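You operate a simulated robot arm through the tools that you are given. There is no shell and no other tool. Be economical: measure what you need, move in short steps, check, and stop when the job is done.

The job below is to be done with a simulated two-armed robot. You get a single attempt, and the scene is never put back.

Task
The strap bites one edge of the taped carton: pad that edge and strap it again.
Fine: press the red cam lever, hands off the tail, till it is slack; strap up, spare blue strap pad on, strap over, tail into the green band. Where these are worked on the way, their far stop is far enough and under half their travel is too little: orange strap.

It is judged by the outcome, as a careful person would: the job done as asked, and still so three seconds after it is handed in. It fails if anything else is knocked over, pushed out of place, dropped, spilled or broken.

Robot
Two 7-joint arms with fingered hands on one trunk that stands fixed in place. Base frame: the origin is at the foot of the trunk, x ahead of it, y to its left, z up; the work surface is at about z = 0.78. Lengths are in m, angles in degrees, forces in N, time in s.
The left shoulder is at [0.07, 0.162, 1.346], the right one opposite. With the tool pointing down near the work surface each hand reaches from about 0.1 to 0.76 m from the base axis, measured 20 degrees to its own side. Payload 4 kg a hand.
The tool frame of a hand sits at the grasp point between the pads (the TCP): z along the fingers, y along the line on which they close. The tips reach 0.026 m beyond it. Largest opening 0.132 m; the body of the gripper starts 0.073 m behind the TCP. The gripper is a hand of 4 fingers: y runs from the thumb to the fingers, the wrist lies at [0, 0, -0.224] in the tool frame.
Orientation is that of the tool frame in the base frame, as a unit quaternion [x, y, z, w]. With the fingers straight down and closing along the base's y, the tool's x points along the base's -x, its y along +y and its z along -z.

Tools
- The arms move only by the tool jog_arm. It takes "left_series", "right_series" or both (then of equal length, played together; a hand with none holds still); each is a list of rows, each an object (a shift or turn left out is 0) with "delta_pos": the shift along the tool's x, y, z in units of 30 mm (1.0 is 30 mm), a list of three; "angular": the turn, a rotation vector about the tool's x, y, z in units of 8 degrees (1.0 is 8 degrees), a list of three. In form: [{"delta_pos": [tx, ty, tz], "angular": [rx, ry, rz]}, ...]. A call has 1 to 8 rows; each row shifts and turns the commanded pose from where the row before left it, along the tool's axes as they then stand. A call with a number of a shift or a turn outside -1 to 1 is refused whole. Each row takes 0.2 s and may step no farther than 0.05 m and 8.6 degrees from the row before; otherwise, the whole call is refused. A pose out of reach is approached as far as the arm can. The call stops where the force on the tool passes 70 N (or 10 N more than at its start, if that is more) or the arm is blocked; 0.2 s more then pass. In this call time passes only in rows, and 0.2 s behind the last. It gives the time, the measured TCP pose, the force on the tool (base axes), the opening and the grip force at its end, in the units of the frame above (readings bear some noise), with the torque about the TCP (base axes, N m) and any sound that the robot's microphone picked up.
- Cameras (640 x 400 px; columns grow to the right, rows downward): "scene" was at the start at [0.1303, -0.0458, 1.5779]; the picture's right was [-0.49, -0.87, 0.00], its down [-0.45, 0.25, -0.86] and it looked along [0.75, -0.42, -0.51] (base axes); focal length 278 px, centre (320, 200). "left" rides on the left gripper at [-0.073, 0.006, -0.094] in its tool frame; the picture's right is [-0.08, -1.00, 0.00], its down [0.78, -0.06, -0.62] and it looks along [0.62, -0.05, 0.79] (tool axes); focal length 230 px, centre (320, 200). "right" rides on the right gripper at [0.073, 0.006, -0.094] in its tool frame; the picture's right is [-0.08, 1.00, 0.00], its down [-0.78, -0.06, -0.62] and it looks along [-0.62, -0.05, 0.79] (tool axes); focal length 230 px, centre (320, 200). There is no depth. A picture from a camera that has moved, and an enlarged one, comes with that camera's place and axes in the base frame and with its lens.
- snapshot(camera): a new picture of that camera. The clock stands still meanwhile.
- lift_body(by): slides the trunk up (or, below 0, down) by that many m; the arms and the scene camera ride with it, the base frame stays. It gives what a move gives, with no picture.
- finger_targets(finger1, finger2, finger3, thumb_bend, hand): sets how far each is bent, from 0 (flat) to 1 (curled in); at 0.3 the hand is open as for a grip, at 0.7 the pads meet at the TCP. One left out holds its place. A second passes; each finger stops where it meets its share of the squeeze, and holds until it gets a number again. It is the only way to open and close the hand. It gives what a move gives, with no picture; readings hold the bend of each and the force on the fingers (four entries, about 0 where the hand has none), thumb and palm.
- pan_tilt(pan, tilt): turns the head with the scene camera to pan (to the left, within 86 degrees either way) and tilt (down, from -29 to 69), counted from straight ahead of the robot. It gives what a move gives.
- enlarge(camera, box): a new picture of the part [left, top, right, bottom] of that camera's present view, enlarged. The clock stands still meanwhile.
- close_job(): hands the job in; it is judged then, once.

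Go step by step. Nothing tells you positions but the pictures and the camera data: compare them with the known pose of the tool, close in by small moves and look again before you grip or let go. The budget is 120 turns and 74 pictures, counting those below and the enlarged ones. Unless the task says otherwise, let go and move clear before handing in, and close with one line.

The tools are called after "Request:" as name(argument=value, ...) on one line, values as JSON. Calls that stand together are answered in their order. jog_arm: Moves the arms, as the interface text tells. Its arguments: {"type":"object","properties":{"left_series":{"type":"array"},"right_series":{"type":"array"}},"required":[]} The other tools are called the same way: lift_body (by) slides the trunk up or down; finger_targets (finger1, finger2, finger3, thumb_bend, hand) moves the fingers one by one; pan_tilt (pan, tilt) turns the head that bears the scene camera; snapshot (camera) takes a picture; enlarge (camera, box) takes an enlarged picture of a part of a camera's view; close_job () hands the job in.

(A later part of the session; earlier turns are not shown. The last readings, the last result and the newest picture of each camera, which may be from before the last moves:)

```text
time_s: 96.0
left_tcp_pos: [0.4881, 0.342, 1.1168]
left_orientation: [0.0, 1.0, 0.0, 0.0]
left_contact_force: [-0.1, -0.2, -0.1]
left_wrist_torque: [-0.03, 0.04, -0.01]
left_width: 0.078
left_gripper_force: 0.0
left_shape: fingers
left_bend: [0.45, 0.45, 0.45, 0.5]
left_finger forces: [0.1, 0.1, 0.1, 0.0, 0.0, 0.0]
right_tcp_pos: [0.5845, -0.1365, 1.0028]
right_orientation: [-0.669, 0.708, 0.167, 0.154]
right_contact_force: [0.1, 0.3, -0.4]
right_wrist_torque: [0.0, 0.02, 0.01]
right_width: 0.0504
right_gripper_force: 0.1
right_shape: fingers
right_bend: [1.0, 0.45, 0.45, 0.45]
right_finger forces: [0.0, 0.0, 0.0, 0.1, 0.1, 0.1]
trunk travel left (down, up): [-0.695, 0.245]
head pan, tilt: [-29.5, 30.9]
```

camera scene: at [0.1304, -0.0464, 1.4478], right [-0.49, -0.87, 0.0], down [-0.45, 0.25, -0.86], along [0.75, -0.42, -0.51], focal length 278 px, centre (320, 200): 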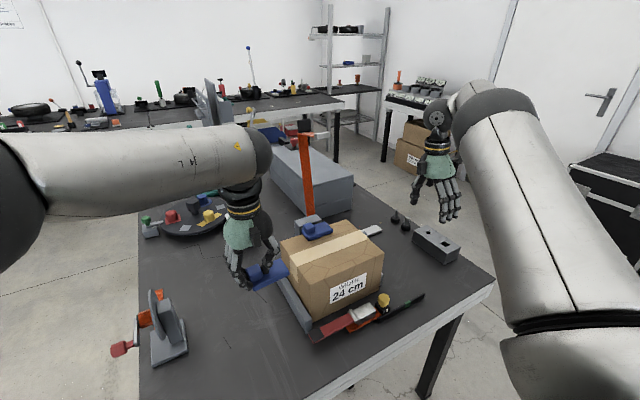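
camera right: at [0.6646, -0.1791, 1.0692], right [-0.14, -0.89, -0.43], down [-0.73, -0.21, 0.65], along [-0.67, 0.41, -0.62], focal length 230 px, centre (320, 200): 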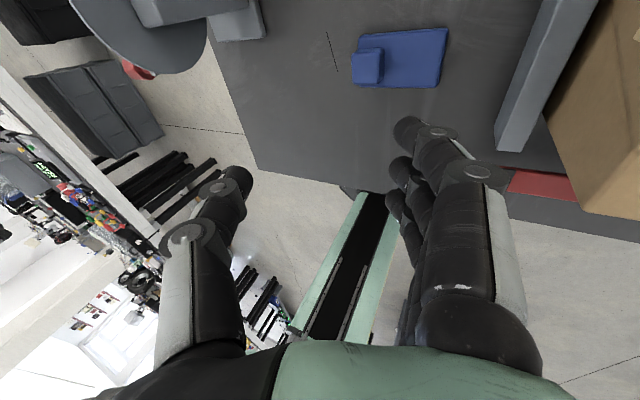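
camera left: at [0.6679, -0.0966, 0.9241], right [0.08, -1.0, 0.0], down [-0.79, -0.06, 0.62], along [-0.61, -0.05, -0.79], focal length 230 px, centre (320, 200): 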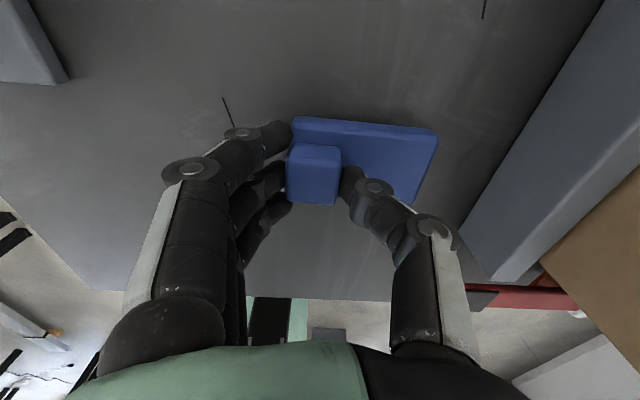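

Request:
jog_arm(right_series=[{"delta_pos": [0.31, -0.17, 1], "angular": [0, 0, -0.38]}, {"delta_pos": [0.31, -0.17, 1]}, {"delta_pos": [0.31, -0.17, 1]}, {"delta_pos": [0.31, -0.16, 1]}, {"delta_pos": [0.31, 0, 1]}])

Request:
snapshot(camera="right")

```text
time_s: 97.2
left_tcp_pos: [0.4876, 0.3423, 1.1168]
left_orientation: [0.0, 1.0, 0.001, 0.0]
left_contact_force: [0.5, -0.1, -0.4]
left_wrist_torque: [0.01, -0.01, 0.01]
left_width: 0.078
left_gripper_force: 0.0
left_shape: fingers
left_bend: [0.45, 0.45, 0.45, 0.5]
left_finger forces: [0.1, 0.0, 0.0, 0.1, 0.0, 0.0]
right_tcp_pos: [0.6044, -0.1095, 0.848]
right_orientation: [-0.687, 0.69, 0.164, 0.158]
right_contact_force: [-0.8, -0.4, 0.4]
right_wrist_torque: [-0.05, 0.0, 0.02]
right_width: 0.0505
right_gripper_force: 0.0
right_shape: fingers
right_bend: [1.0, 0.45, 0.45, 0.45]
right_finger forces: [0.0, 0.0, 0.0, 0.1, 0.1, 0.1]
trunk travel left (down, up): [-0.695, 0.245]
head pan, tilt: [-29.5, 30.9]
```

```text
12 pictures are left
camera right: at [0.599, -0.2154, 0.8995], right [-1.0, 0.07, 0.04], down [0.07, 0.43, 0.9], along [0.05, 0.9, -0.43], focal length 230 px, centre (320, 200)
```

right: 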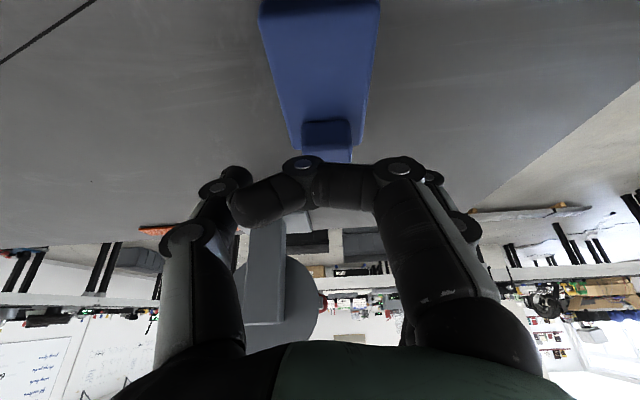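

Clear this time. I descend the last 37 mm and grip.

Request:
jog_arm(right_series=[{"delta_pos": [0.27, 0.1, 0.55]}, {"delta_pos": [0.27, 0, 0.55]}])

Request:
finger_targets(hand="right", finger2=0.75, finger3=0.75, thumb_bend=0.75)

```text
time_s: 97.8
left_tcp_pos: [0.4876, 0.342, 1.1165]
left_orientation: [0.0, 1.0, 0.001, 0.0]
left_contact_force: [-0.6, -0.3, 0.6]
left_wrist_torque: [0.01, -0.01, -0.02]
left_width: 0.0782
left_gripper_force: 0.1
left_shape: fingers
left_bend: [0.45, 0.45, 0.45, 0.5]
left_finger forces: [0.1, 0.0, 0.0, 0.1, 0.1, 0.0]
right_tcp_pos: [0.6012, -0.1107, 0.8127]
right_orientation: [-0.687, 0.69, 0.163, 0.159]
right_contact_force: [-0.1, -1.1, 0.8]
right_wrist_torque: [0.04, -0.04, -0.01]
right_width: 0.05
right_gripper_force: 0.0
right_shape: fingers
right_bend: [1.0, 0.45, 0.45, 0.45]
right_finger forces: [0.0, 0.0, 0.0, 0.0, 0.3, 0.1]
trunk travel left (down, up): [-0.695, 0.245]
head pan, tilt: [-29.5, 30.9]
```

```text
time_s: 98.8
left_tcp_pos: [0.4875, 0.3425, 1.1159]
left_orientation: [-0.001, 1.0, 0.001, -0.001]
left_contact_force: [-0.4, 0.1, -0.1]
left_wrist_torque: [-0.02, 0.01, -0.01]
left_width: 0.0782
left_gripper_force: 0.1
left_shape: fingers
left_bend: [0.45, 0.45, 0.45, 0.5]
left_finger forces: [0.1, 0.0, 0.0, 0.0, 0.1, 0.0]
right_tcp_pos: [0.6006, -0.1103, 0.8131]
right_orientation: [-0.687, 0.69, 0.163, 0.16]
right_contact_force: [0.0, -0.4, 0.7]
right_wrist_torque: [-0.04, 0.03, 0.0]
right_width: 0.0421
right_gripper_force: 22.8
right_shape: fingers
right_bend: [1.0, 0.55, 0.64, 0.64]
right_finger forces: [0.1, 12.1, 10.3, 0.0, 22.5, 0.0]
trunk travel left (down, up): [-0.695, 0.245]
head pan, tilt: [-29.5, 30.9]
```

The slab is gripped. I lift it vertically, then carry it over to the strap line at the near edge.

Request:
jog_arm(right_series=[{"delta_pos": [-0.22, 0, -0.45]}, {"delta_pos": [-0.44, 0, -0.9]}, {"delta_pos": [-0.44, 0, -0.9]}, {"delta_pos": [-0.44, 0, -0.9]}, {"delta_pos": [-0.44, 0, -0.9]}, {"delta_pos": [-0.44, 0, -0.9]}, {"delta_pos": [-0.44, 0, -0.9]}, {"delta_pos": [-0.22, 0, -0.45]}])

Request:
jog_arm(right_series=[{"delta_pos": [0.9, 0.15, -0.44]}, {"delta_pos": [0.9, 0.15, -0.44]}, {"delta_pos": [0.9, 0.15, -0.44]}, {"delta_pos": [0.9, 0.15, -0.44]}, {"delta_pos": [0.9, 0.15, -0.44]}, {"delta_pos": [0.9, 0.15, -0.44]}, {"delta_pos": [0.9, 0.15, -0.44]}, {"delta_pos": [0.9, 0, -0.44]}])

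Request:
snapshot(camera="right")

```text
time_s: 100.6
left_tcp_pos: [0.4874, 0.3433, 1.1171]
left_orientation: [0.0, 1.0, 0.0, 0.0]
left_contact_force: [1.5, -0.6, -0.5]
left_wrist_torque: [0.01, -0.02, 0.03]
left_width: 0.0781
left_gripper_force: 0.0
left_shape: fingers
left_bend: [0.45, 0.45, 0.45, 0.5]
left_finger forces: [0.1, 0.0, 0.0, 0.0, 0.0, 0.0]
right_tcp_pos: [0.6009, -0.1122, 1.0244]
right_orientation: [-0.688, 0.689, 0.164, 0.16]
right_contact_force: [1.3, 0.3, -1.2]
right_wrist_torque: [0.02, 0.03, -0.03]
right_width: 0.0424
right_gripper_force: 21.7
right_shape: fingers
right_bend: [1.0, 0.55, 0.64, 0.64]
right_finger forces: [0.0, 11.9, 9.3, 0.0, 22.0, 0.0]
trunk travel left (down, up): [-0.695, 0.245]
head pan, tilt: [-29.5, 30.9]
```

```text
time_s: 102.4
left_tcp_pos: [0.487, 0.3403, 1.1179]
left_orientation: [-0.001, 1.0, 0.0, 0.0]
left_contact_force: [1.2, -0.7, -0.2]
left_wrist_torque: [0.01, -0.02, -0.01]
left_width: 0.0784
left_gripper_force: 0.1
left_shape: fingers
left_bend: [0.45, 0.45, 0.45, 0.5]
left_finger forces: [0.1, 0.1, 0.0, 0.1, 0.0, 0.0]
right_tcp_pos: [0.5694, -0.3537, 1.0194]
right_orientation: [-0.687, 0.69, 0.163, 0.159]
right_contact_force: [-0.7, -0.4, -1.0]
right_wrist_torque: [0.03, 0.0, 0.01]
right_width: 0.0418
right_gripper_force: 21.5
right_shape: fingers
right_bend: [1.0, 0.55, 0.64, 0.64]
right_finger forces: [0.1, 11.9, 9.1, 0.0, 22.0, 0.1]
trunk travel left (down, up): [-0.695, 0.245]
head pan, tilt: [-29.5, 30.9]
```

```text
11 pictures are left
camera right: at [0.5647, -0.46, 1.0708], right [-1.0, 0.07, 0.04], down [0.07, 0.43, 0.9], along [0.05, 0.9, -0.43], focal length 230 px, centre (320, 200)
```

right: 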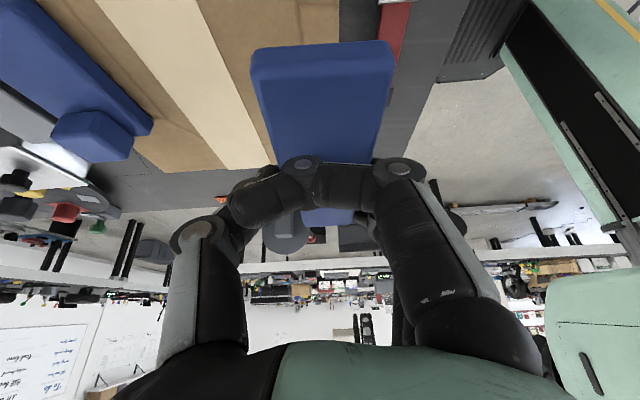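

Measured from this view, the pad is level with the slab at x≈0.543–0.586 over the edge at 0.553, y≈-0.416…-0.336. I lower it onto the carton.

Request:
jog_arm(right_series=[{"delta_pos": [0.4, -0.1, 0.8]}, {"delta_pos": [0.3, 0, 0.6]}, {"delta_pos": [0.1, 0, 0.2]}])

```text
time_s: 103.2
left_tcp_pos: [0.4881, 0.3423, 1.1174]
left_orientation: [0.0, 1.0, 0.0, 0.0]
left_contact_force: [-0.6, 0.5, 0.5]
left_wrist_torque: [-0.01, 0.03, 0.0]
left_width: 0.0782
left_gripper_force: 0.0
left_shape: fingers
left_bend: [0.45, 0.45, 0.45, 0.5]
left_finger forces: [0.0, 0.0, 0.1, 0.1, 0.0, 0.0]
right_tcp_pos: [0.5727, -0.3519, 0.9674]
right_orientation: [-0.687, 0.69, 0.163, 0.159]
right_contact_force: [0.2, 0.8, -0.7]
right_wrist_torque: [-0.02, -0.01, 0.01]
right_width: 0.0421
right_gripper_force: 21.4
right_shape: fingers
right_bend: [1.0, 0.55, 0.64, 0.64]
right_finger forces: [0.0, 12.1, 9.0, 0.0, 21.6, 0.0]
trunk travel left (down, up): [-0.695, 0.245]
head pan, tilt: [-29.5, 30.9]
```

Request:
jog_arm(right_series=[{"delta_pos": [0.06, 0, 0.12]}, {"delta_pos": [0.03, 0, 0.06]}])

```text
time_s: 103.8
left_tcp_pos: [0.4869, 0.3421, 1.1164]
left_orientation: [0.0, 1.0, 0.0, 0.0]
left_contact_force: [-0.3, -0.4, 0.0]
left_wrist_torque: [-0.01, 0.02, 0.01]
left_width: 0.0781
left_gripper_force: 0.0
left_shape: fingers
left_bend: [0.45, 0.45, 0.45, 0.5]
left_finger forces: [0.0, 0.0, 0.1, 0.1, 0.0, 0.1]
right_tcp_pos: [0.5714, -0.3517, 0.9613]
right_orientation: [-0.688, 0.689, 0.163, 0.16]
right_contact_force: [-0.2, 1.3, 1.3]
right_wrist_torque: [-0.1, 0.03, -0.01]
right_width: 0.0421
right_gripper_force: 22.7
right_shape: fingers
right_bend: [1.0, 0.55, 0.64, 0.64]
right_finger forces: [0.0, 12.1, 12.0, 0.0, 22.2, 0.1]
trunk travel left (down, up): [-0.695, 0.245]
head pan, tilt: [-29.5, 30.9]
```

I feel contact with the carton. I release gently and lift off, then check.

Request:
finger_targets(hand="right", finger2=0.48, finger3=0.48, thumb_bend=0.52)

Request:
jog_arm(right_series=[{"delta_pos": [-0.22, 0, -0.45]}, {"delta_pos": [-0.44, 0, -0.9]}, {"delta_pos": [-0.44, 0, -0.9]}, {"delta_pos": [-0.3, 0, -0.6]}])

Request:
snapshot(camera="right")

```text
time_s: 104.8
left_tcp_pos: [0.4869, 0.3437, 1.1177]
left_orientation: [0.001, 1.0, 0.0, 0.001]
left_contact_force: [0.5, -0.1, 0.3]
left_wrist_torque: [0.01, -0.01, 0.0]
left_width: 0.0782
left_gripper_force: 0.0
left_shape: fingers
left_bend: [0.45, 0.45, 0.45, 0.5]
left_finger forces: [0.0, 0.0, 0.0, 0.0, 0.1, 0.1]
right_tcp_pos: [0.5712, -0.352, 0.9622]
right_orientation: [-0.688, 0.69, 0.162, 0.159]
right_contact_force: [-1.8, -0.4, 8.3]
right_wrist_torque: [0.01, -0.22, -0.03]
right_width: 0.0452
right_gripper_force: 4.0
right_shape: fingers
right_bend: [1.0, 0.48, 0.48, 0.53]
right_finger forces: [0.0, 0.0, 0.0, 0.0, 8.0, 0.1]
trunk travel left (down, up): [-0.695, 0.245]
head pan, tilt: [-29.5, 30.9]
```

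```text
time_s: 105.8
left_tcp_pos: [0.4878, 0.3425, 1.1159]
left_orientation: [0.0, 1.0, 0.001, 0.0]
left_contact_force: [0.8, -0.3, -0.6]
left_wrist_torque: [0.01, 0.0, -0.03]
left_width: 0.0781
left_gripper_force: 0.1
left_shape: fingers
left_bend: [0.45, 0.45, 0.45, 0.5]
left_finger forces: [0.0, 0.0, 0.1, 0.1, 0.0, 0.0]
right_tcp_pos: [0.573, -0.352, 1.0574]
right_orientation: [-0.688, 0.689, 0.164, 0.158]
right_contact_force: [-0.2, 0.1, 0.7]
right_wrist_torque: [-0.02, 0.0, 0.0]
right_width: 0.0464
right_gripper_force: 0.0
right_shape: fingers
right_bend: [1.0, 0.48, 0.48, 0.52]
right_finger forces: [0.0, 0.1, 0.1, 0.1, 0.0, 0.0]
trunk travel left (down, up): [-0.695, 0.245]
head pan, tilt: [-29.5, 30.9]
```

```text
10 pictures are left
camera right: at [0.5686, -0.4584, 1.1092], right [-1.0, 0.07, 0.04], down [0.07, 0.43, 0.9], along [0.05, 0.9, -0.43], focal length 230 px, centre (320, 200)
```

right: 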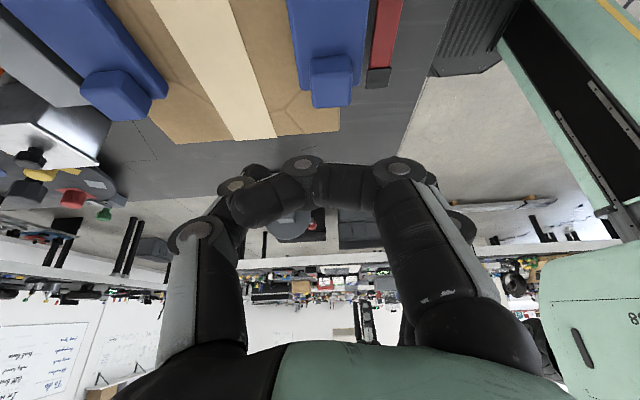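

The pad sits flat on the near edge, parallel to the fitted one. Next I bring the right hand back to its first yaw and raise the trunk, to repeat the proven strap path in reverse, holding the tab.

Request:
jog_arm(right_series=[{"delta_pos": [0.6, 0.3, -0.9], "angular": [0, 0.41, 0]}, {"delta_pos": [0.8, 0.3, -0.6], "angular": [0, 0.41, 0]}, {"delta_pos": [0.9, 0, -0.4], "angular": [0, 0.41, 0]}, {"delta_pos": [0.9, 0, 0], "angular": [0, 0.41, 0]}, {"delta_pos": [0.9, 0, 0], "angular": [0, 0.41, 0]}, {"delta_pos": [0.9, 0, 0], "angular": [0, 0.41, 0]}, {"delta_pos": [0.9, 0, 0], "angular": [0, 0.41, 0]}, {"delta_pos": [0.5, 0, 0], "angular": [0, 0.4, 0]}])

Request:
jog_arm(right_series=[{"angular": [0, 0, 1]}, {"angular": [0, 0, 1]}, {"angular": [0, 0, 1]}, {"angular": [0, 0, 1]}, {"angular": [0, 0, 1]}, {"angular": [0, 0, 1]}, {"angular": [0, 0, 1]}, {"angular": [0, 0, 1]}])

Request:
jog_arm(right_series=[{"angular": [0, 0, 1]}, {"angular": [0, 0, 1]}, {"angular": [0, 0, 1]}, {"angular": [0, 0, 0.25]}])

Request:
lift_body(by=0.13)

Request:
finger_targets(hand="right", finger1=0.45, finger2=0.45, finger3=0.45, thumb_bend=0.45)

Request:
enlarge(camera="scene", box=[250, 140, 450, 360])

```text
time_s: 107.6
left_tcp_pos: [0.4891, 0.3425, 1.1159]
left_orientation: [0.0, 1.0, -0.001, 0.0]
left_contact_force: [0.1, 0.4, -1.1]
left_wrist_torque: [0.02, -0.02, 0.03]
left_width: 0.0782
left_gripper_force: 0.0
left_shape: fingers
left_bend: [0.45, 0.45, 0.45, 0.5]
left_finger forces: [0.0, 0.0, 0.0, 0.1, 0.1, 0.0]
right_tcp_pos: [0.5564, -0.5598, 1.063]
right_orientation: [-0.707, 0.708, 0.003, -0.002]
right_contact_force: [0.3, 0.4, -0.4]
right_wrist_torque: [-0.04, -0.01, 0.02]
right_width: 0.0459
right_gripper_force: 0.2
right_shape: fingers
right_bend: [1.0, 0.48, 0.48, 0.52]
right_finger forces: [0.0, 0.0, 0.1, 0.0, 0.0, 0.1]
trunk travel left (down, up): [-0.695, 0.245]
head pan, tilt: [-29.5, 30.9]
```

```text
time_s: 109.4
left_tcp_pos: [0.488, 0.3424, 1.1172]
left_orientation: [0.0, 1.0, 0.001, 0.0]
left_contact_force: [-0.2, -0.5, -0.5]
left_wrist_torque: [0.0, 0.0, 0.0]
left_width: 0.0782
left_gripper_force: 0.1
left_shape: fingers
left_bend: [0.45, 0.45, 0.45, 0.5]
left_finger forces: [0.0, 0.1, 0.0, 0.1, 0.0, 0.0]
right_tcp_pos: [0.5535, -0.5613, 1.0607]
right_orientation: [-0.222, 0.975, 0.002, -0.002]
right_contact_force: [0.3, 0.3, 0.3]
right_wrist_torque: [-0.02, 0.02, 0.02]
right_width: 0.0463
right_gripper_force: 0.0
right_shape: fingers
right_bend: [1.0, 0.48, 0.48, 0.52]
right_finger forces: [0.1, 0.0, 0.1, 0.0, 0.0, 0.1]
trunk travel left (down, up): [-0.695, 0.245]
head pan, tilt: [-29.5, 30.9]
```

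```text
time_s: 110.4
left_tcp_pos: [0.4868, 0.3426, 1.1167]
left_orientation: [0.0, 1.0, 0.001, 0.0]
left_contact_force: [-0.6, -0.4, 0.4]
left_wrist_torque: [0.06, 0.02, 0.01]
left_width: 0.0782
left_gripper_force: 0.1
left_shape: fingers
left_bend: [0.45, 0.45, 0.45, 0.5]
left_finger forces: [0.1, 0.1, 0.1, 0.0, 0.0, 0.0]
right_tcp_pos: [0.5544, -0.5601, 1.0602]
right_orientation: [0.003, 1.0, 0.002, -0.003]
right_contact_force: [-0.5, -0.5, 0.1]
right_wrist_torque: [0.02, -0.01, -0.03]
right_width: 0.0465
right_gripper_force: 0.0
right_shape: fingers
right_bend: [1.0, 0.48, 0.48, 0.52]
right_finger forces: [0.1, 0.0, 0.1, 0.0, 0.0, 0.0]
trunk travel left (down, up): [-0.695, 0.245]
head pan, tilt: [-29.5, 30.9]
```

```text
time_s: 112.0
left_tcp_pos: [0.4892, 0.3416, 1.2468]
left_orientation: [0.0, 1.0, 0.0, -0.001]
left_contact_force: [0.3, 0.3, -0.4]
left_wrist_torque: [0.04, -0.01, -0.04]
left_width: 0.0781
left_gripper_force: 0.1
left_shape: fingers
left_bend: [0.45, 0.45, 0.45, 0.5]
left_finger forces: [0.1, 0.0, 0.0, 0.1, 0.0, 0.1]
right_tcp_pos: [0.555, -0.5602, 1.1896]
right_orientation: [0.0, 1.0, 0.002, -0.002]
right_contact_force: [-0.3, -0.3, -0.4]
right_wrist_torque: [-0.01, -0.03, 0.01]
right_width: 0.0463
right_gripper_force: 0.1
right_shape: fingers
right_bend: [1.0, 0.48, 0.48, 0.52]
right_finger forces: [0.0, 0.0, 0.1, 0.0, 0.1, 0.0]
trunk travel left (down, up): [-0.825, 0.115]
head pan, tilt: [-29.5, 30.9]
```

```text
time_s: 113.0
left_tcp_pos: [0.4875, 0.343, 1.2471]
left_orientation: [0.0, 1.0, 0.001, 0.0]
left_contact_force: [-0.5, 0.3, 0.2]
left_wrist_torque: [-0.01, 0.0, 0.03]
left_width: 0.078
left_gripper_force: 0.0
left_shape: fingers
left_bend: [0.45, 0.45, 0.45, 0.5]
left_finger forces: [0.0, 0.0, 0.0, 0.0, 0.0, 0.0]
right_tcp_pos: [0.5557, -0.5587, 1.1888]
right_orientation: [0.001, 1.0, 0.001, -0.003]
right_contact_force: [0.1, 1.0, -0.1]
right_wrist_torque: [-0.01, -0.03, -0.01]
right_width: 0.0865
right_gripper_force: 0.0
right_shape: fingers
right_bend: [0.45, 0.45, 0.45, 0.45]
right_finger forces: [0.1, 0.0, 0.0, 0.1, 0.0, 0.1]
trunk travel left (down, up): [-0.825, 0.115]
head pan, tilt: [-29.5, 30.9]
```

```text
1.82 times, centred on (350, 250) of scene
camera zoom: at [0.1303, -0.0456, 1.5779], right [-0.49, -0.87, 0.0], down [-0.45, 0.25, -0.86], along [0.75, -0.42, -0.51], focal length 506 px, centre (266, 109)
```

zoom: 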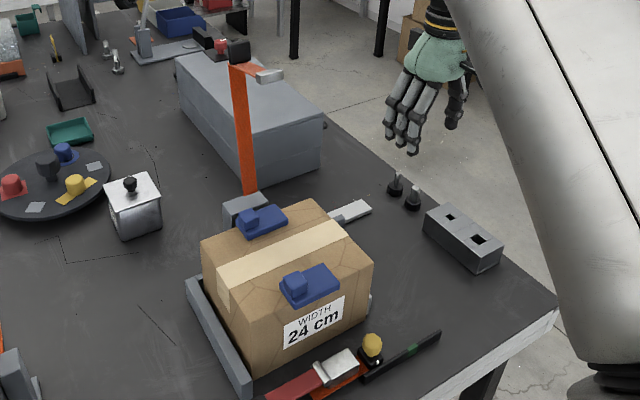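

The pad is placed just like the fitted one, and the carton is unmoved. The standing tab is at ≈[0.815, -0.385, 1.24]; I approach it from above with the fingers tipped forward, straddling it.

Request:
jog_arm(right_series=[{"delta_pos": [-0.2, 0.73, -0.7], "angular": [0, -0.6, 0]}, {"delta_pos": [-0.3, 0.73, -0.6], "angular": [0, -0.6, 0]}, {"delta_pos": [-0.4, 0.73, -0.5], "angular": [0, -0.6, 0]}, {"delta_pos": [-0.45, 0.73, -0.42], "angular": [0, -0.6, 0]}, {"delta_pos": [-0.5, 0.73, -0.4], "angular": [0, -0.6, 0]}, {"delta_pos": [-0.5, 0.73, -0.3], "angular": [0, -0.6, 0]}, {"delta_pos": [-0.6, 0.73, -0.2], "angular": [0, -0.6, 0]}, {"delta_pos": [-0.6, 0.65, -0.2], "angular": [0, -0.6, 0]}])

Request:
snapshot(camera="right")

```text
time_s: 114.8
left_tcp_pos: [0.488, 0.3441, 1.2461]
left_orientation: [0.0, 1.0, 0.0, 0.0]
left_contact_force: [-0.4, 0.3, -0.3]
left_wrist_torque: [-0.02, 0.0, 0.0]
left_width: 0.0782
left_gripper_force: 0.0
left_shape: fingers
left_bend: [0.45, 0.45, 0.45, 0.5]
left_finger forces: [0.1, 0.0, 0.0, 0.0, 0.0, 0.1]
right_tcp_pos: [0.6315, -0.3896, 1.3234]
right_orientation: [0.007, 0.945, 0.005, 0.327]
right_contact_force: [0.4, -1.0, -0.7]
right_wrist_torque: [0.0, -0.01, -0.01]
right_width: 0.0865
right_gripper_force: 0.0
right_shape: fingers
right_bend: [0.45, 0.45, 0.45, 0.45]
right_finger forces: [0.1, 0.0, 0.1, 0.2, 0.1, 0.1]
trunk travel left (down, up): [-0.825, 0.115]
head pan, tilt: [-29.5, 30.9]
```

```text
8 pictures are left
camera right: at [0.5169, -0.3823, 1.3513], right [0.07, 1.0, 0.06], down [0.23, -0.08, 0.97], along [0.97, -0.05, -0.24], focal length 230 px, centre (320, 200)
```

right: 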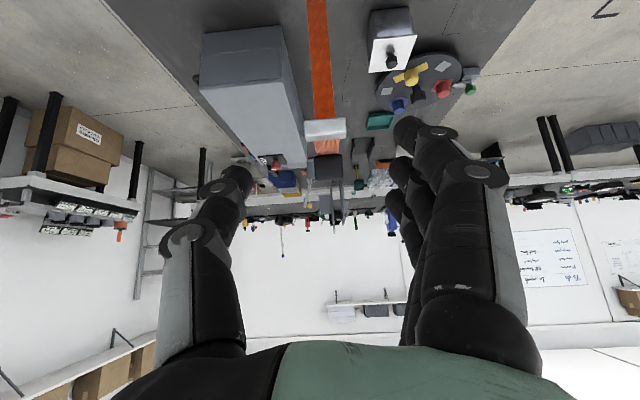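

Tab confirmed at y≈-0.384, z≈1.233. I advance with the open fingers straddling it.

Request:
jog_arm(right_series=[{"delta_pos": [-0.52, 0.04, 0.95]}, {"delta_pos": [-0.52, 0.04, 0.95]}, {"delta_pos": [-0.52, 0.04, 0.95]}, {"delta_pos": [-0.52, 0.04, 0.95]}, {"delta_pos": [-0.52, 0.04, 0.95]}, {"delta_pos": [-0.5, 0, 0.9]}])

Request:
snapshot(camera="right")

```text
time_s: 116.2
left_tcp_pos: [0.4887, 0.3408, 1.2472]
left_orientation: [0.0, 1.0, 0.001, 0.0]
left_contact_force: [0.5, 0.2, 0.8]
left_wrist_torque: [0.05, 0.0, -0.01]
left_width: 0.0784
left_gripper_force: 0.1
left_shape: fingers
left_bend: [0.45, 0.45, 0.45, 0.5]
left_finger forces: [0.0, 0.0, 0.0, 0.0, 0.1, 0.0]
right_tcp_pos: [0.8121, -0.3821, 1.2428]
right_orientation: [0.002, 0.946, 0.003, 0.325]
right_contact_force: [1.2, -1.3, -0.2]
right_wrist_torque: [0.04, -0.01, 0.0]
right_width: 0.0865
right_gripper_force: 0.1
right_shape: fingers
right_bend: [0.45, 0.45, 0.45, 0.45]
right_finger forces: [0.0, 0.0, 0.1, 0.1, 0.0, 0.0]
trunk travel left (down, up): [-0.825, 0.115]
head pan, tilt: [-29.5, 30.9]
```

```text
7 pictures are left
camera right: at [0.6978, -0.3763, 1.2719], right [0.06, 1.0, 0.05], down [0.24, -0.07, 0.97], along [0.97, -0.05, -0.24], focal length 230 px, centre (320, 200)
```

right: 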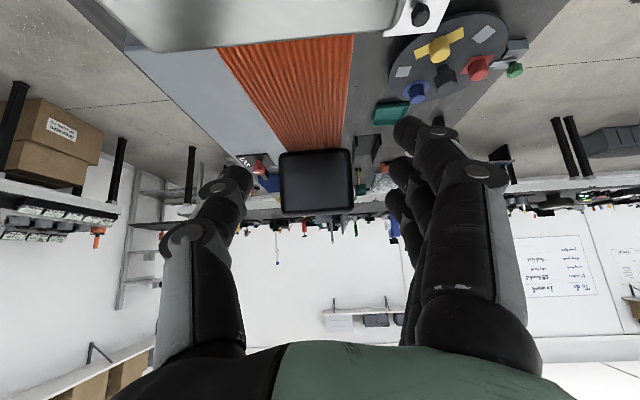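

Tab centre at ≈[0.822, -0.384, 1.229]; 15 mm further along the fingers and close.

Request:
jog_arm(right_series=[{"delta_pos": [0, -0.05, 0.5]}])

Request:
finger_targets(hand="right", finger1=0.75, finger2=0.75, finger3=0.75, thumb_bend=0.75)

```text
time_s: 116.6
left_tcp_pos: [0.4883, 0.3419, 1.2473]
left_orientation: [-0.001, 1.0, 0.001, 0.0]
left_contact_force: [-0.6, -0.5, -0.3]
left_wrist_torque: [0.0, 0.04, 0.02]
left_width: 0.0781
left_gripper_force: 0.0
left_shape: fingers
left_bend: [0.45, 0.45, 0.45, 0.5]
left_finger forces: [0.0, 0.0, 0.1, 0.0, 0.0, 0.0]
right_tcp_pos: [0.8215, -0.3819, 1.2327]
right_orientation: [0.002, 0.945, 0.001, 0.326]
right_contact_force: [0.2, 0.6, 0.6]
right_wrist_torque: [0.0, -0.02, -0.03]
right_width: 0.0868
right_gripper_force: 0.0
right_shape: fingers
right_bend: [0.45, 0.45, 0.45, 0.45]
right_finger forces: [0.0, 0.0, 0.1, 0.0, 0.1, 0.1]
trunk travel left (down, up): [-0.825, 0.115]
head pan, tilt: [-29.5, 30.9]
```

```text
time_s: 117.6
left_tcp_pos: [0.4891, 0.3415, 1.2477]
left_orientation: [0.0, 1.0, 0.0, 0.001]
left_contact_force: [-0.1, -0.2, -0.7]
left_wrist_torque: [0.01, -0.03, 0.0]
left_width: 0.0781
left_gripper_force: 0.0
left_shape: fingers
left_bend: [0.45, 0.45, 0.45, 0.5]
left_finger forces: [0.1, 0.0, 0.0, 0.0, 0.1, 0.0]
right_tcp_pos: [0.8207, -0.3853, 1.2326]
right_orientation: [0.002, 0.945, 0.002, 0.326]
right_contact_force: [0.5, -3.9, -5.0]
right_wrist_torque: [0.06, -0.18, -0.16]
right_width: 0.0249
right_gripper_force: 22.2
right_shape: fingers
right_bend: [0.71, 0.72, 0.75, 0.68]
right_finger forces: [12.3, 13.5, 0.1, 0.1, 18.4, 0.1]
trunk travel left (down, up): [-0.825, 0.115]
head pan, tilt: [-29.5, 30.9]
```

The tab is gripped. I keep only the opposed thumb and finger 2 on it, so the tab can pivot, and start the strap back over along its arc.

Request:
finger_targets(hand="right", finger1=0.5, finger3=0.5)

Request:
jog_arm(right_series=[{"delta_pos": [0.76, 0, -0.66], "angular": [0, 0.78, 0]}, {"delta_pos": [0.81, 0, -0.49], "angular": [0, 0.78, 0]}, {"delta_pos": [0.91, 0, -0.28], "angular": [0, 0.78, 0]}])

```text
time_s: 118.6
left_tcp_pos: [0.4892, 0.3392, 1.2479]
left_orientation: [0.0, 1.0, 0.002, 0.0]
left_contact_force: [-0.2, -0.2, -0.7]
left_wrist_torque: [0.0, 0.05, -0.04]
left_width: 0.0782
left_gripper_force: 0.0
left_shape: fingers
left_bend: [0.45, 0.45, 0.45, 0.5]
left_finger forces: [0.1, 0.0, 0.0, 0.0, 0.1, 0.0]
right_tcp_pos: [0.8209, -0.3861, 1.2313]
right_orientation: [0.002, 0.946, 0.001, 0.325]
right_contact_force: [-0.5, -10.0, -3.6]
right_wrist_torque: [-0.06, -0.07, -0.07]
right_width: 0.0457
right_gripper_force: 11.5
right_shape: fingers
right_bend: [0.5, 0.73, 0.5, 0.69]
right_finger forces: [0.1, 7.1, 0.0, 0.1, 16.0, 0.0]
trunk travel left (down, up): [-0.825, 0.115]
head pan, tilt: [-29.5, 30.9]
```

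```text
time_s: 119.4
left_tcp_pos: [0.4885, 0.3415, 1.2477]
left_orientation: [0.0, 1.0, 0.001, 0.0]
left_contact_force: [0.1, -1.7, -0.7]
left_wrist_torque: [0.01, 0.0, 0.0]
left_width: 0.0782
left_gripper_force: 0.1
left_shape: fingers
left_bend: [0.45, 0.45, 0.45, 0.5]
left_finger forces: [0.0, 0.1, 0.1, 0.0, 0.0, 0.0]
right_tcp_pos: [0.7337, -0.3841, 1.2292]
right_orientation: [0.002, 0.986, 0.002, 0.168]
right_contact_force: [-0.4, -0.1, 0.7]
right_wrist_torque: [-0.01, 0.02, 0.01]
right_width: 0.0387
right_gripper_force: 0.0
right_shape: fingers
right_bend: [0.5, 0.74, 0.5, 0.72]
right_finger forces: [0.0, 0.0, 0.0, 0.1, 0.0, 0.0]
trunk travel left (down, up): [-0.825, 0.115]
head pan, tilt: [-29.5, 30.9]
```

The grip slipped off. I look at where the strap is.

Request:
snapshot(camera="scene")

```text
6 pictures are left
camera scene: at [0.1306, -0.0472, 1.5778], right [-0.49, -0.87, 0.0], down [-0.45, 0.25, -0.86], along [0.75, -0.42, -0.51], focal length 278 px, centre (320, 200)
```

scene: 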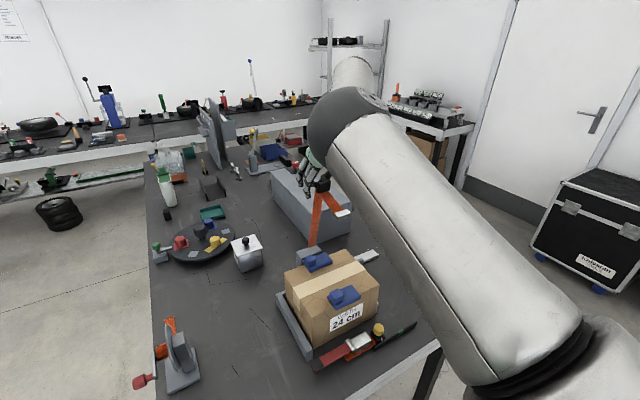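

The strap is resting at about 79°, beside the fingers. I open, re-centre on the tab and grip again with all the fingers.

Request:
finger_targets(hand="right", finger1=0.48, finger2=0.48, finger3=0.48, thumb_bend=0.48)

Request:
enlarge(camera="scene", box=[270, 140, 390, 320])

```text
time_s: 120.4
left_tcp_pos: [0.4884, 0.3425, 1.2461]
left_orientation: [0.001, 1.0, 0.0, 0.0]
left_contact_force: [-0.2, -0.1, 0.5]
left_wrist_torque: [0.01, -0.01, 0.02]
left_width: 0.0783
left_gripper_force: 0.1
left_shape: fingers
left_bend: [0.45, 0.45, 0.45, 0.5]
left_finger forces: [0.0, 0.0, 0.0, 0.0, 0.0, 0.0]
right_tcp_pos: [0.7333, -0.3819, 1.2302]
right_orientation: [0.001, 0.986, 0.001, 0.168]
right_contact_force: [0.5, 0.3, 0.2]
right_wrist_torque: [0.04, 0.0, 0.0]
right_width: 0.0764
right_gripper_force: 0.1
right_shape: fingers
right_bend: [0.48, 0.48, 0.48, 0.48]
right_finger forces: [0.0, 0.0, 0.0, 0.0, 0.0, 0.0]
trunk travel left (down, up): [-0.825, 0.115]
head pan, tilt: [-29.5, 30.9]
```

```text
2.22 times, centred on (330, 230) of scene
camera zoom: at [0.1304, -0.0452, 1.5779], right [-0.49, -0.87, 0.0], down [-0.45, 0.25, -0.86], along [0.75, -0.42, -0.51], focal length 618 px, centre (298, 133)
```

zoom: 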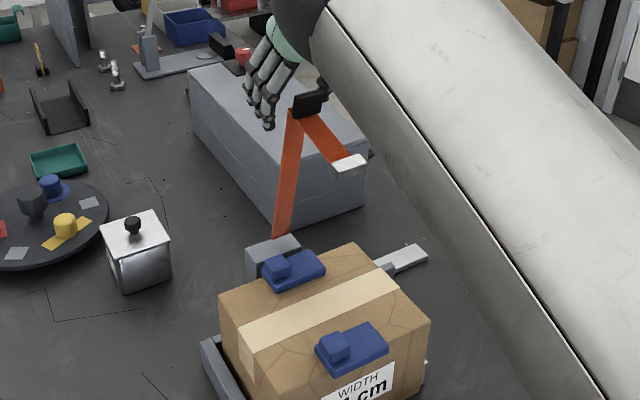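

The strap is sinking slowly by itself. I follow and catch the tab.

Request:
jog_arm(right_series=[{"delta_pos": [0.85, 0, -0.05]}, {"delta_pos": [0.85, 0, -0.05]}])

Request:
finger_targets(hand="right", finger1=0.75, finger2=0.75, finger3=0.75, thumb_bend=0.75)

```text
time_s: 121.0
left_tcp_pos: [0.4881, 0.3429, 1.2472]
left_orientation: [0.001, 1.0, -0.001, 0.001]
left_contact_force: [0.7, 0.6, 0.5]
left_wrist_torque: [-0.08, -0.02, 0.0]
left_width: 0.0782
left_gripper_force: 0.1
left_shape: fingers
left_bend: [0.45, 0.45, 0.45, 0.5]
left_finger forces: [0.0, 0.1, 0.0, 0.0, 0.1, 0.1]
right_tcp_pos: [0.683, -0.3805, 1.2161]
right_orientation: [0.002, 0.986, 0.001, 0.168]
right_contact_force: [-0.8, -0.9, 0.0]
right_wrist_torque: [-0.01, 0.0, 0.0]
right_width: 0.0765
right_gripper_force: 0.0
right_shape: fingers
right_bend: [0.48, 0.48, 0.48, 0.48]
right_finger forces: [0.0, 0.0, 0.1, 0.0, 0.0, 0.1]
trunk travel left (down, up): [-0.825, 0.115]
head pan, tilt: [-29.5, 30.9]
```

```text
time_s: 122.0
left_tcp_pos: [0.4907, 0.3436, 1.2458]
left_orientation: [0.0, 1.0, 0.001, -0.001]
left_contact_force: [-0.1, -0.3, 0.1]
left_wrist_torque: [0.02, -0.02, -0.03]
left_width: 0.078
left_gripper_force: 0.1
left_shape: fingers
left_bend: [0.45, 0.45, 0.45, 0.5]
left_finger forces: [0.1, 0.0, 0.0, 0.0, 0.0, 0.1]
right_tcp_pos: [0.6869, -0.3812, 1.2144]
right_orientation: [0.001, 0.986, 0.002, 0.167]
right_contact_force: [5.0, 4.0, -12.5]
right_wrist_torque: [-0.14, 0.0, 0.02]
right_width: 0.0307
right_gripper_force: 25.0
right_shape: fingers
right_bend: [0.7, 0.7, 0.67, 0.65]
right_finger forces: [9.5, 9.2, 10.8, 0.0, 20.1, 0.0]
trunk travel left (down, up): [-0.825, 0.115]
head pan, tilt: [-29.5, 30.9]
```

Caught firmly. I lower it along the arc, letting the hand tip with it.

Request:
jog_arm(right_series=[{"delta_pos": [0.82, 0, 0.01], "angular": [0, -0.4, 0]}, {"delta_pos": [0.93, 0, 0.04], "angular": [0, -0.4, 0]}, {"delta_pos": [0.93, 0, 0.11], "angular": [0, -0.4, 0]}, {"delta_pos": [0.92, 0, 0.14], "angular": [0, -0.4, 0]}])

```text
time_s: 123.0
left_tcp_pos: [0.4929, 0.3423, 1.2455]
left_orientation: [0.0, 1.0, 0.0, -0.001]
left_contact_force: [1.0, 0.7, 0.1]
left_wrist_torque: [0.02, 0.02, -0.02]
left_width: 0.078
left_gripper_force: 0.1
left_shape: fingers
left_bend: [0.45, 0.45, 0.45, 0.5]
left_finger forces: [0.0, 0.0, 0.0, 0.0, 0.0, 0.0]
right_tcp_pos: [0.5937, -0.3821, 1.1597]
right_orientation: [0.002, 0.962, 0.002, 0.273]
right_contact_force: [10.2, 14.1, -13.1]
right_wrist_torque: [0.17, -0.16, 0.14]
right_width: 0.0324
right_gripper_force: 22.1
right_shape: fingers
right_bend: [0.69, 0.7, 0.67, 0.65]
right_finger forces: [9.8, 10.1, 9.3, 0.0, 15.6, 0.0]
trunk travel left (down, up): [-0.825, 0.115]
head pan, tilt: [-29.5, 30.9]
```

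Holding well at ~48°. I continue down.

Request:
jog_arm(right_series=[{"delta_pos": [0.92, 0, 0.2], "angular": [0, -0.25, 0]}, {"delta_pos": [0.9, 0, 0.27], "angular": [0, -0.25, 0]}, {"delta_pos": [0.87, 0, 0.3], "angular": [0, -0.25, 0]}])

```text
time_s: 123.8
left_tcp_pos: [0.4926, 0.3416, 1.246]
left_orientation: [0.0, 1.0, 0.001, -0.002]
left_contact_force: [0.3, 0.6, 0.0]
left_wrist_torque: [0.03, 0.01, -0.03]
left_width: 0.078
left_gripper_force: 0.1
left_shape: fingers
left_bend: [0.45, 0.45, 0.45, 0.5]
left_finger forces: [0.0, 0.0, 0.0, 0.0, 0.0, 0.0]
right_tcp_pos: [0.5395, -0.3809, 1.0972]
right_orientation: [0.0, 0.946, 0.001, 0.326]
right_contact_force: [17.6, 8.5, -9.1]
right_wrist_torque: [0.11, -0.14, 0.22]
right_width: 0.0293
right_gripper_force: 20.2
right_shape: fingers
right_bend: [0.72, 0.7, 0.69, 0.65]
right_finger forces: [6.9, 8.2, 8.8, 0.1, 17.0, 0.1]
trunk travel left (down, up): [-0.825, 0.115]
head pan, tilt: [-29.5, 30.9]
```

About 30° left. I take it down to roughly 12°, untilting, so the fingers stay above the pad, and then let the strap settle.

Request:
jog_arm(right_series=[{"delta_pos": [0.76, 0, 0.65], "angular": [0, 0.75, 0]}, {"delta_pos": [0.7, 0, 0.58], "angular": [0, 0.75, 0]}, {"delta_pos": [0.56, 0, 0.73], "angular": [0, 0.75, 0]}])

Request:
finger_targets(hand="right", finger1=0.4, finger2=0.4, finger3=0.4, thumb_bend=0.4)

Request:
snapshot(camera="right")

```text
time_s: 124.6
left_tcp_pos: [0.4901, 0.3415, 1.246]
left_orientation: [0.0, 1.0, 0.0, -0.001]
left_contact_force: [0.0, -0.5, 0.8]
left_wrist_torque: [-0.04, -0.02, 0.01]
left_width: 0.078
left_gripper_force: 0.0
left_shape: fingers
left_bend: [0.45, 0.45, 0.45, 0.5]
left_finger forces: [0.0, 0.0, 0.0, 0.0, 0.0, 0.0]
right_tcp_pos: [0.5172, -0.386, 1.0175]
right_orientation: [0.002, 0.985, 0.0, 0.173]
right_contact_force: [4.6, -2.8, -0.6]
right_wrist_torque: [0.0, -0.18, 0.01]
right_width: 0.0173
right_gripper_force: 15.0
right_shape: fingers
right_bend: [0.75, 0.7, 0.73, 0.67]
right_finger forces: [0.0, 12.3, 1.3, 0.0, 16.7, 0.0]
trunk travel left (down, up): [-0.825, 0.115]
head pan, tilt: [-29.5, 30.9]
```

```text
time_s: 125.6
left_tcp_pos: [0.4876, 0.3423, 1.2465]
left_orientation: [0.0, 1.0, 0.0, 0.001]
left_contact_force: [0.3, -0.2, 0.1]
left_wrist_torque: [0.01, 0.01, 0.01]
left_width: 0.078
left_gripper_force: 0.1
left_shape: fingers
left_bend: [0.45, 0.45, 0.45, 0.5]
left_finger forces: [0.0, 0.0, 0.0, 0.0, 0.0, 0.0]
right_tcp_pos: [0.5155, -0.3823, 1.0161]
right_orientation: [0.001, 0.984, 0.002, 0.175]
right_contact_force: [-0.8, 0.3, 0.0]
right_wrist_torque: [0.05, -0.01, 0.01]
right_width: 0.1031
right_gripper_force: 0.0
right_shape: fingers
right_bend: [0.4, 0.4, 0.4, 0.4]
right_finger forces: [0.1, 0.1, 0.1, 0.0, 0.0, 0.1]
trunk travel left (down, up): [-0.825, 0.115]
head pan, tilt: [-29.5, 30.9]
```

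```text
4 pictures are left
camera right: at [0.4156, -0.3763, 1.0802], right [0.07, 1.0, 0.03], down [0.52, -0.06, 0.85], along [0.85, -0.05, -0.53], focal length 230 px, centre (320, 200)
```

right: 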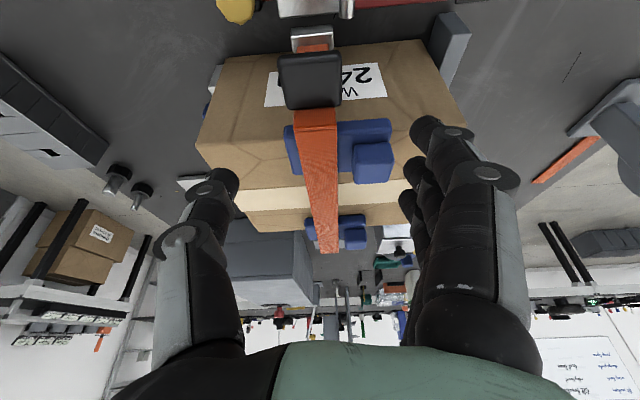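

The strap lies over both pads with the tab seated again. The slack tail knob is at ≈[0.49, -0.45, 0.83], and the green band is at y≈-0.518. I back out, tilt the hand so that its body stays clear of the tab, and make a one-finger hook to draw the knob toward -y.

Request:
jog_arm(right_series=[{"delta_pos": [0.35, -0.3, -0.5], "angular": [0, 0.63, 0]}, {"delta_pos": [0.3, -0.5, -0.4], "angular": [0, 0.63, 0]}, {"delta_pos": [0.2, -0.6, 0], "angular": [0, 0.63, 0]}, {"delta_pos": [0, -0.6, 0], "angular": [0, 0.63, 0]}, {"delta_pos": [0, -0.4, 0.2], "angular": [-0.78, 0, 0]}, {"delta_pos": [0, -0.3, 0.3], "angular": [-0.78, 0, 0]}, {"delta_pos": [0, -0.3, 0.3], "angular": [-0.78, 0, 0]}, {"delta_pos": [0, -0.3, 0.3], "angular": [-0.78, 0, 0]}])

Request:
finger_targets(hand="right", finger1=1.0, finger2=0.52, finger3=1.0, thumb_bend=0.3)

```text
time_s: 127.4
left_tcp_pos: [0.4869, 0.339, 1.248]
left_orientation: [0.0, 1.0, 0.002, 0.0]
left_contact_force: [0.4, -0.9, 0.2]
left_wrist_torque: [0.05, -0.04, -0.04]
left_width: 0.0783
left_gripper_force: 0.1
left_shape: fingers
left_bend: [0.45, 0.45, 0.45, 0.5]
left_finger forces: [0.0, 0.0, 0.1, 0.0, 0.0, 0.1]
right_tcp_pos: [0.4852, -0.4771, 0.9983]
right_orientation: [0.0, 0.976, 0.219, 0.001]
right_contact_force: [0.0, -0.1, 0.1]
right_wrist_torque: [0.04, -0.02, -0.01]
right_width: 0.1031
right_gripper_force: 0.0
right_shape: fingers
right_bend: [0.4, 0.4, 0.4, 0.4]
right_finger forces: [0.0, 0.0, 0.1, 0.0, 0.0, 0.1]
trunk travel left (down, up): [-0.825, 0.115]
head pan, tilt: [-29.5, 30.9]
```

```text
time_s: 128.4
left_tcp_pos: [0.4882, 0.3433, 1.2467]
left_orientation: [0.0, 1.0, 0.0, -0.001]
left_contact_force: [0.1, 0.3, 0.6]
left_wrist_torque: [0.02, -0.01, 0.0]
left_width: 0.0785
left_gripper_force: 0.1
left_shape: fingers
left_bend: [0.45, 0.45, 0.45, 0.5]
left_finger forces: [0.0, 0.1, 0.0, 0.0, 0.0, 0.0]
right_tcp_pos: [0.4837, -0.4738, 0.9985]
right_orientation: [0.001, 0.976, 0.218, 0.0]
right_contact_force: [0.0, -0.4, -0.5]
right_wrist_torque: [0.0, 0.02, 0.0]
right_width: 0.0603
right_gripper_force: 0.2
right_shape: fingers
right_bend: [1.0, 0.52, 1.0, 0.3]
right_finger forces: [0.1, 0.1, 0.0, 0.1, 0.1, 0.0]
trunk travel left (down, up): [-0.825, 0.115]
head pan, tilt: [-29.5, 30.9]
```

Request:
jog_arm(right_series=[{"delta_pos": [-0.07, -0.42, 0.95]}, {"delta_pos": [-0.07, -0.42, 0.95]}, {"delta_pos": [-0.06, -0.42, 0.95]}, {"delta_pos": [0, -0.42, 0.95]}])

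Request:
snapshot(camera="right")

```text
time_s: 129.4
left_tcp_pos: [0.4881, 0.3404, 1.2475]
left_orientation: [-0.001, 1.0, 0.001, -0.001]
left_contact_force: [0.0, 0.2, -1.1]
left_wrist_torque: [-0.03, 0.0, 0.01]
left_width: 0.0783
left_gripper_force: 0.0
left_shape: fingers
left_bend: [0.45, 0.45, 0.45, 0.5]
left_finger forces: [0.0, 0.0, 0.1, 0.0, 0.1, 0.0]
right_tcp_pos: [0.4913, -0.4715, 0.8727]
right_orientation: [0.001, 0.976, 0.219, 0.0]
right_contact_force: [0.4, 0.7, 0.1]
right_wrist_torque: [0.02, 0.02, -0.03]
right_width: 0.0607
right_gripper_force: 0.0
right_shape: fingers
right_bend: [1.0, 0.52, 1.0, 0.3]
right_finger forces: [0.1, 0.0, 0.0, 0.0, 0.0, 0.0]
trunk travel left (down, up): [-0.825, 0.115]
head pan, tilt: [-29.5, 30.9]
```

```text
3 pictures are left
camera right: at [0.4187, -0.5064, 0.9602], right [0.08, 0.9, 0.42], down [0.78, -0.32, 0.53], along [0.62, 0.29, -0.73], focal length 230 px, centre (320, 200)
```

right: 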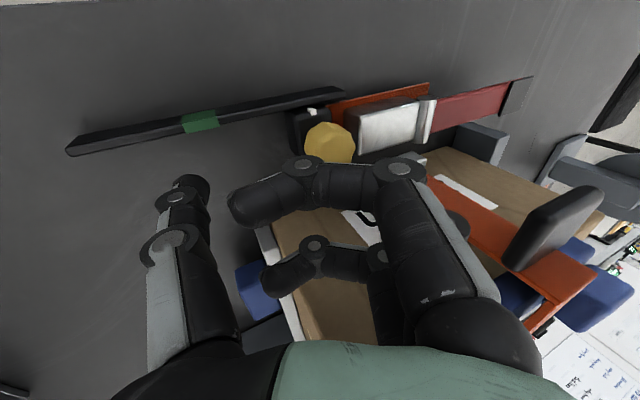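

Knob at ≈[0.483, -0.444, 0.832] (radius ≈16 mm); the cam block top is lower at ≈0.805. I shift a little +y first, then drop the hook finger behind the knob.

Request:
jog_arm(right_series=[{"delta_pos": [0.23, 0.42, 0.19]}, {"delta_pos": [0, -0.28, 0.6]}, {"delta_pos": [0, -0.28, 0.6]}])

```text
time_s: 130.2
left_tcp_pos: [0.485, 0.345, 1.2476]
left_orientation: [0.0, 1.0, -0.001, 0.002]
left_contact_force: [0.2, -0.7, 1.3]
left_wrist_torque: [0.0, -0.01, 0.03]
left_width: 0.0782
left_gripper_force: 0.2
left_shape: fingers
left_bend: [0.45, 0.45, 0.45, 0.5]
left_finger forces: [0.0, 0.0, 0.1, 0.0, 0.0, 0.1]
right_tcp_pos: [0.4841, -0.4562, 0.8368]
right_orientation: [0.0, 0.976, 0.217, 0.005]
right_contact_force: [3.4, 0.5, 11.0]
right_wrist_torque: [-0.76, -0.15, 0.23]
right_width: 0.061
right_gripper_force: 4.8
right_shape: fingers
right_bend: [1.0, 0.52, 1.0, 0.3]
right_finger forces: [0.0, 0.0, 0.0, 0.0, 10.7, 0.0]
trunk travel left (down, up): [-0.825, 0.115]
head pan, tilt: [-29.5, 30.9]
```

The open thumb is touching something below; I bend it in, which lifts its tip, and close lightly so that knob is captured.

Request:
finger_targets(hand="right", thumb_bend=0.5)

```text
time_s: 131.2
left_tcp_pos: [0.4877, 0.3415, 1.2471]
left_orientation: [0.0, 1.0, 0.001, 0.0]
left_contact_force: [0.3, 0.3, 0.3]
left_wrist_torque: [0.01, 0.01, 0.05]
left_width: 0.0781
left_gripper_force: 0.0
left_shape: fingers
left_bend: [0.45, 0.45, 0.45, 0.5]
left_finger forces: [0.0, 0.1, 0.1, 0.0, 0.0, 0.1]
right_tcp_pos: [0.4834, -0.4579, 0.8329]
right_orientation: [0.002, 0.976, 0.218, 0.0]
right_contact_force: [0.5, -1.0, -0.1]
right_wrist_torque: [0.03, -0.04, -0.01]
right_width: 0.0479
right_gripper_force: 0.1
right_shape: fingers
right_bend: [1.0, 0.52, 1.0, 0.5]
right_finger forces: [0.1, 0.3, 0.0, 0.0, 0.0, 0.0]
trunk travel left (down, up): [-0.825, 0.115]
head pan, tilt: [-29.5, 30.9]
```

Finger 2 is about touching the knob. I draw it toward -y by ~5 cm and check.

Request:
jog_arm(right_series=[{"delta_pos": [0, -0.38, -0.18]}, {"delta_pos": [0, -0.38, -0.18]}, {"delta_pos": [0, -0.38, -0.18]}, {"delta_pos": [0, -0.38, -0.18]}])

Request:
snapshot(camera="right")

```text
time_s: 132.2
left_tcp_pos: [0.4878, 0.3425, 1.2478]
left_orientation: [0.0, 1.0, 0.0, 0.0]
left_contact_force: [-0.3, 0.3, 0.2]
left_wrist_torque: [0.01, 0.0, -0.03]
left_width: 0.0783
left_gripper_force: 0.1
left_shape: fingers
left_bend: [0.45, 0.45, 0.45, 0.5]
left_finger forces: [0.0, 0.0, 0.1, 0.1, 0.0, 0.0]
right_tcp_pos: [0.4834, -0.5052, 0.8337]
right_orientation: [0.001, 0.976, 0.218, 0.0]
right_contact_force: [-1.1, 14.8, -3.1]
right_wrist_torque: [-0.29, 0.0, 0.07]
right_width: 0.0477
right_gripper_force: 6.9
right_shape: fingers
right_bend: [1.0, 0.4, 1.0, 0.5]
right_finger forces: [0.1, 13.2, 0.0, 0.0, 0.0, 0.0]
trunk travel left (down, up): [-0.825, 0.115]
head pan, tilt: [-29.5, 30.9]
```

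```text
2 pictures are left
camera right: at [0.4101, -0.5393, 0.9215], right [0.08, 0.9, 0.43], down [0.78, -0.32, 0.53], along [0.62, 0.29, -0.73], focal length 230 px, centre (320, 200)
```

right: 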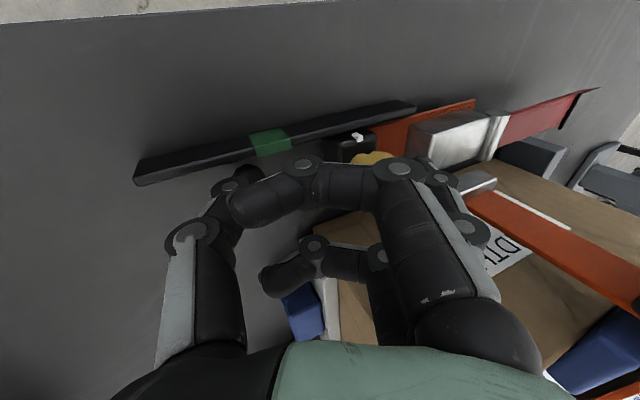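

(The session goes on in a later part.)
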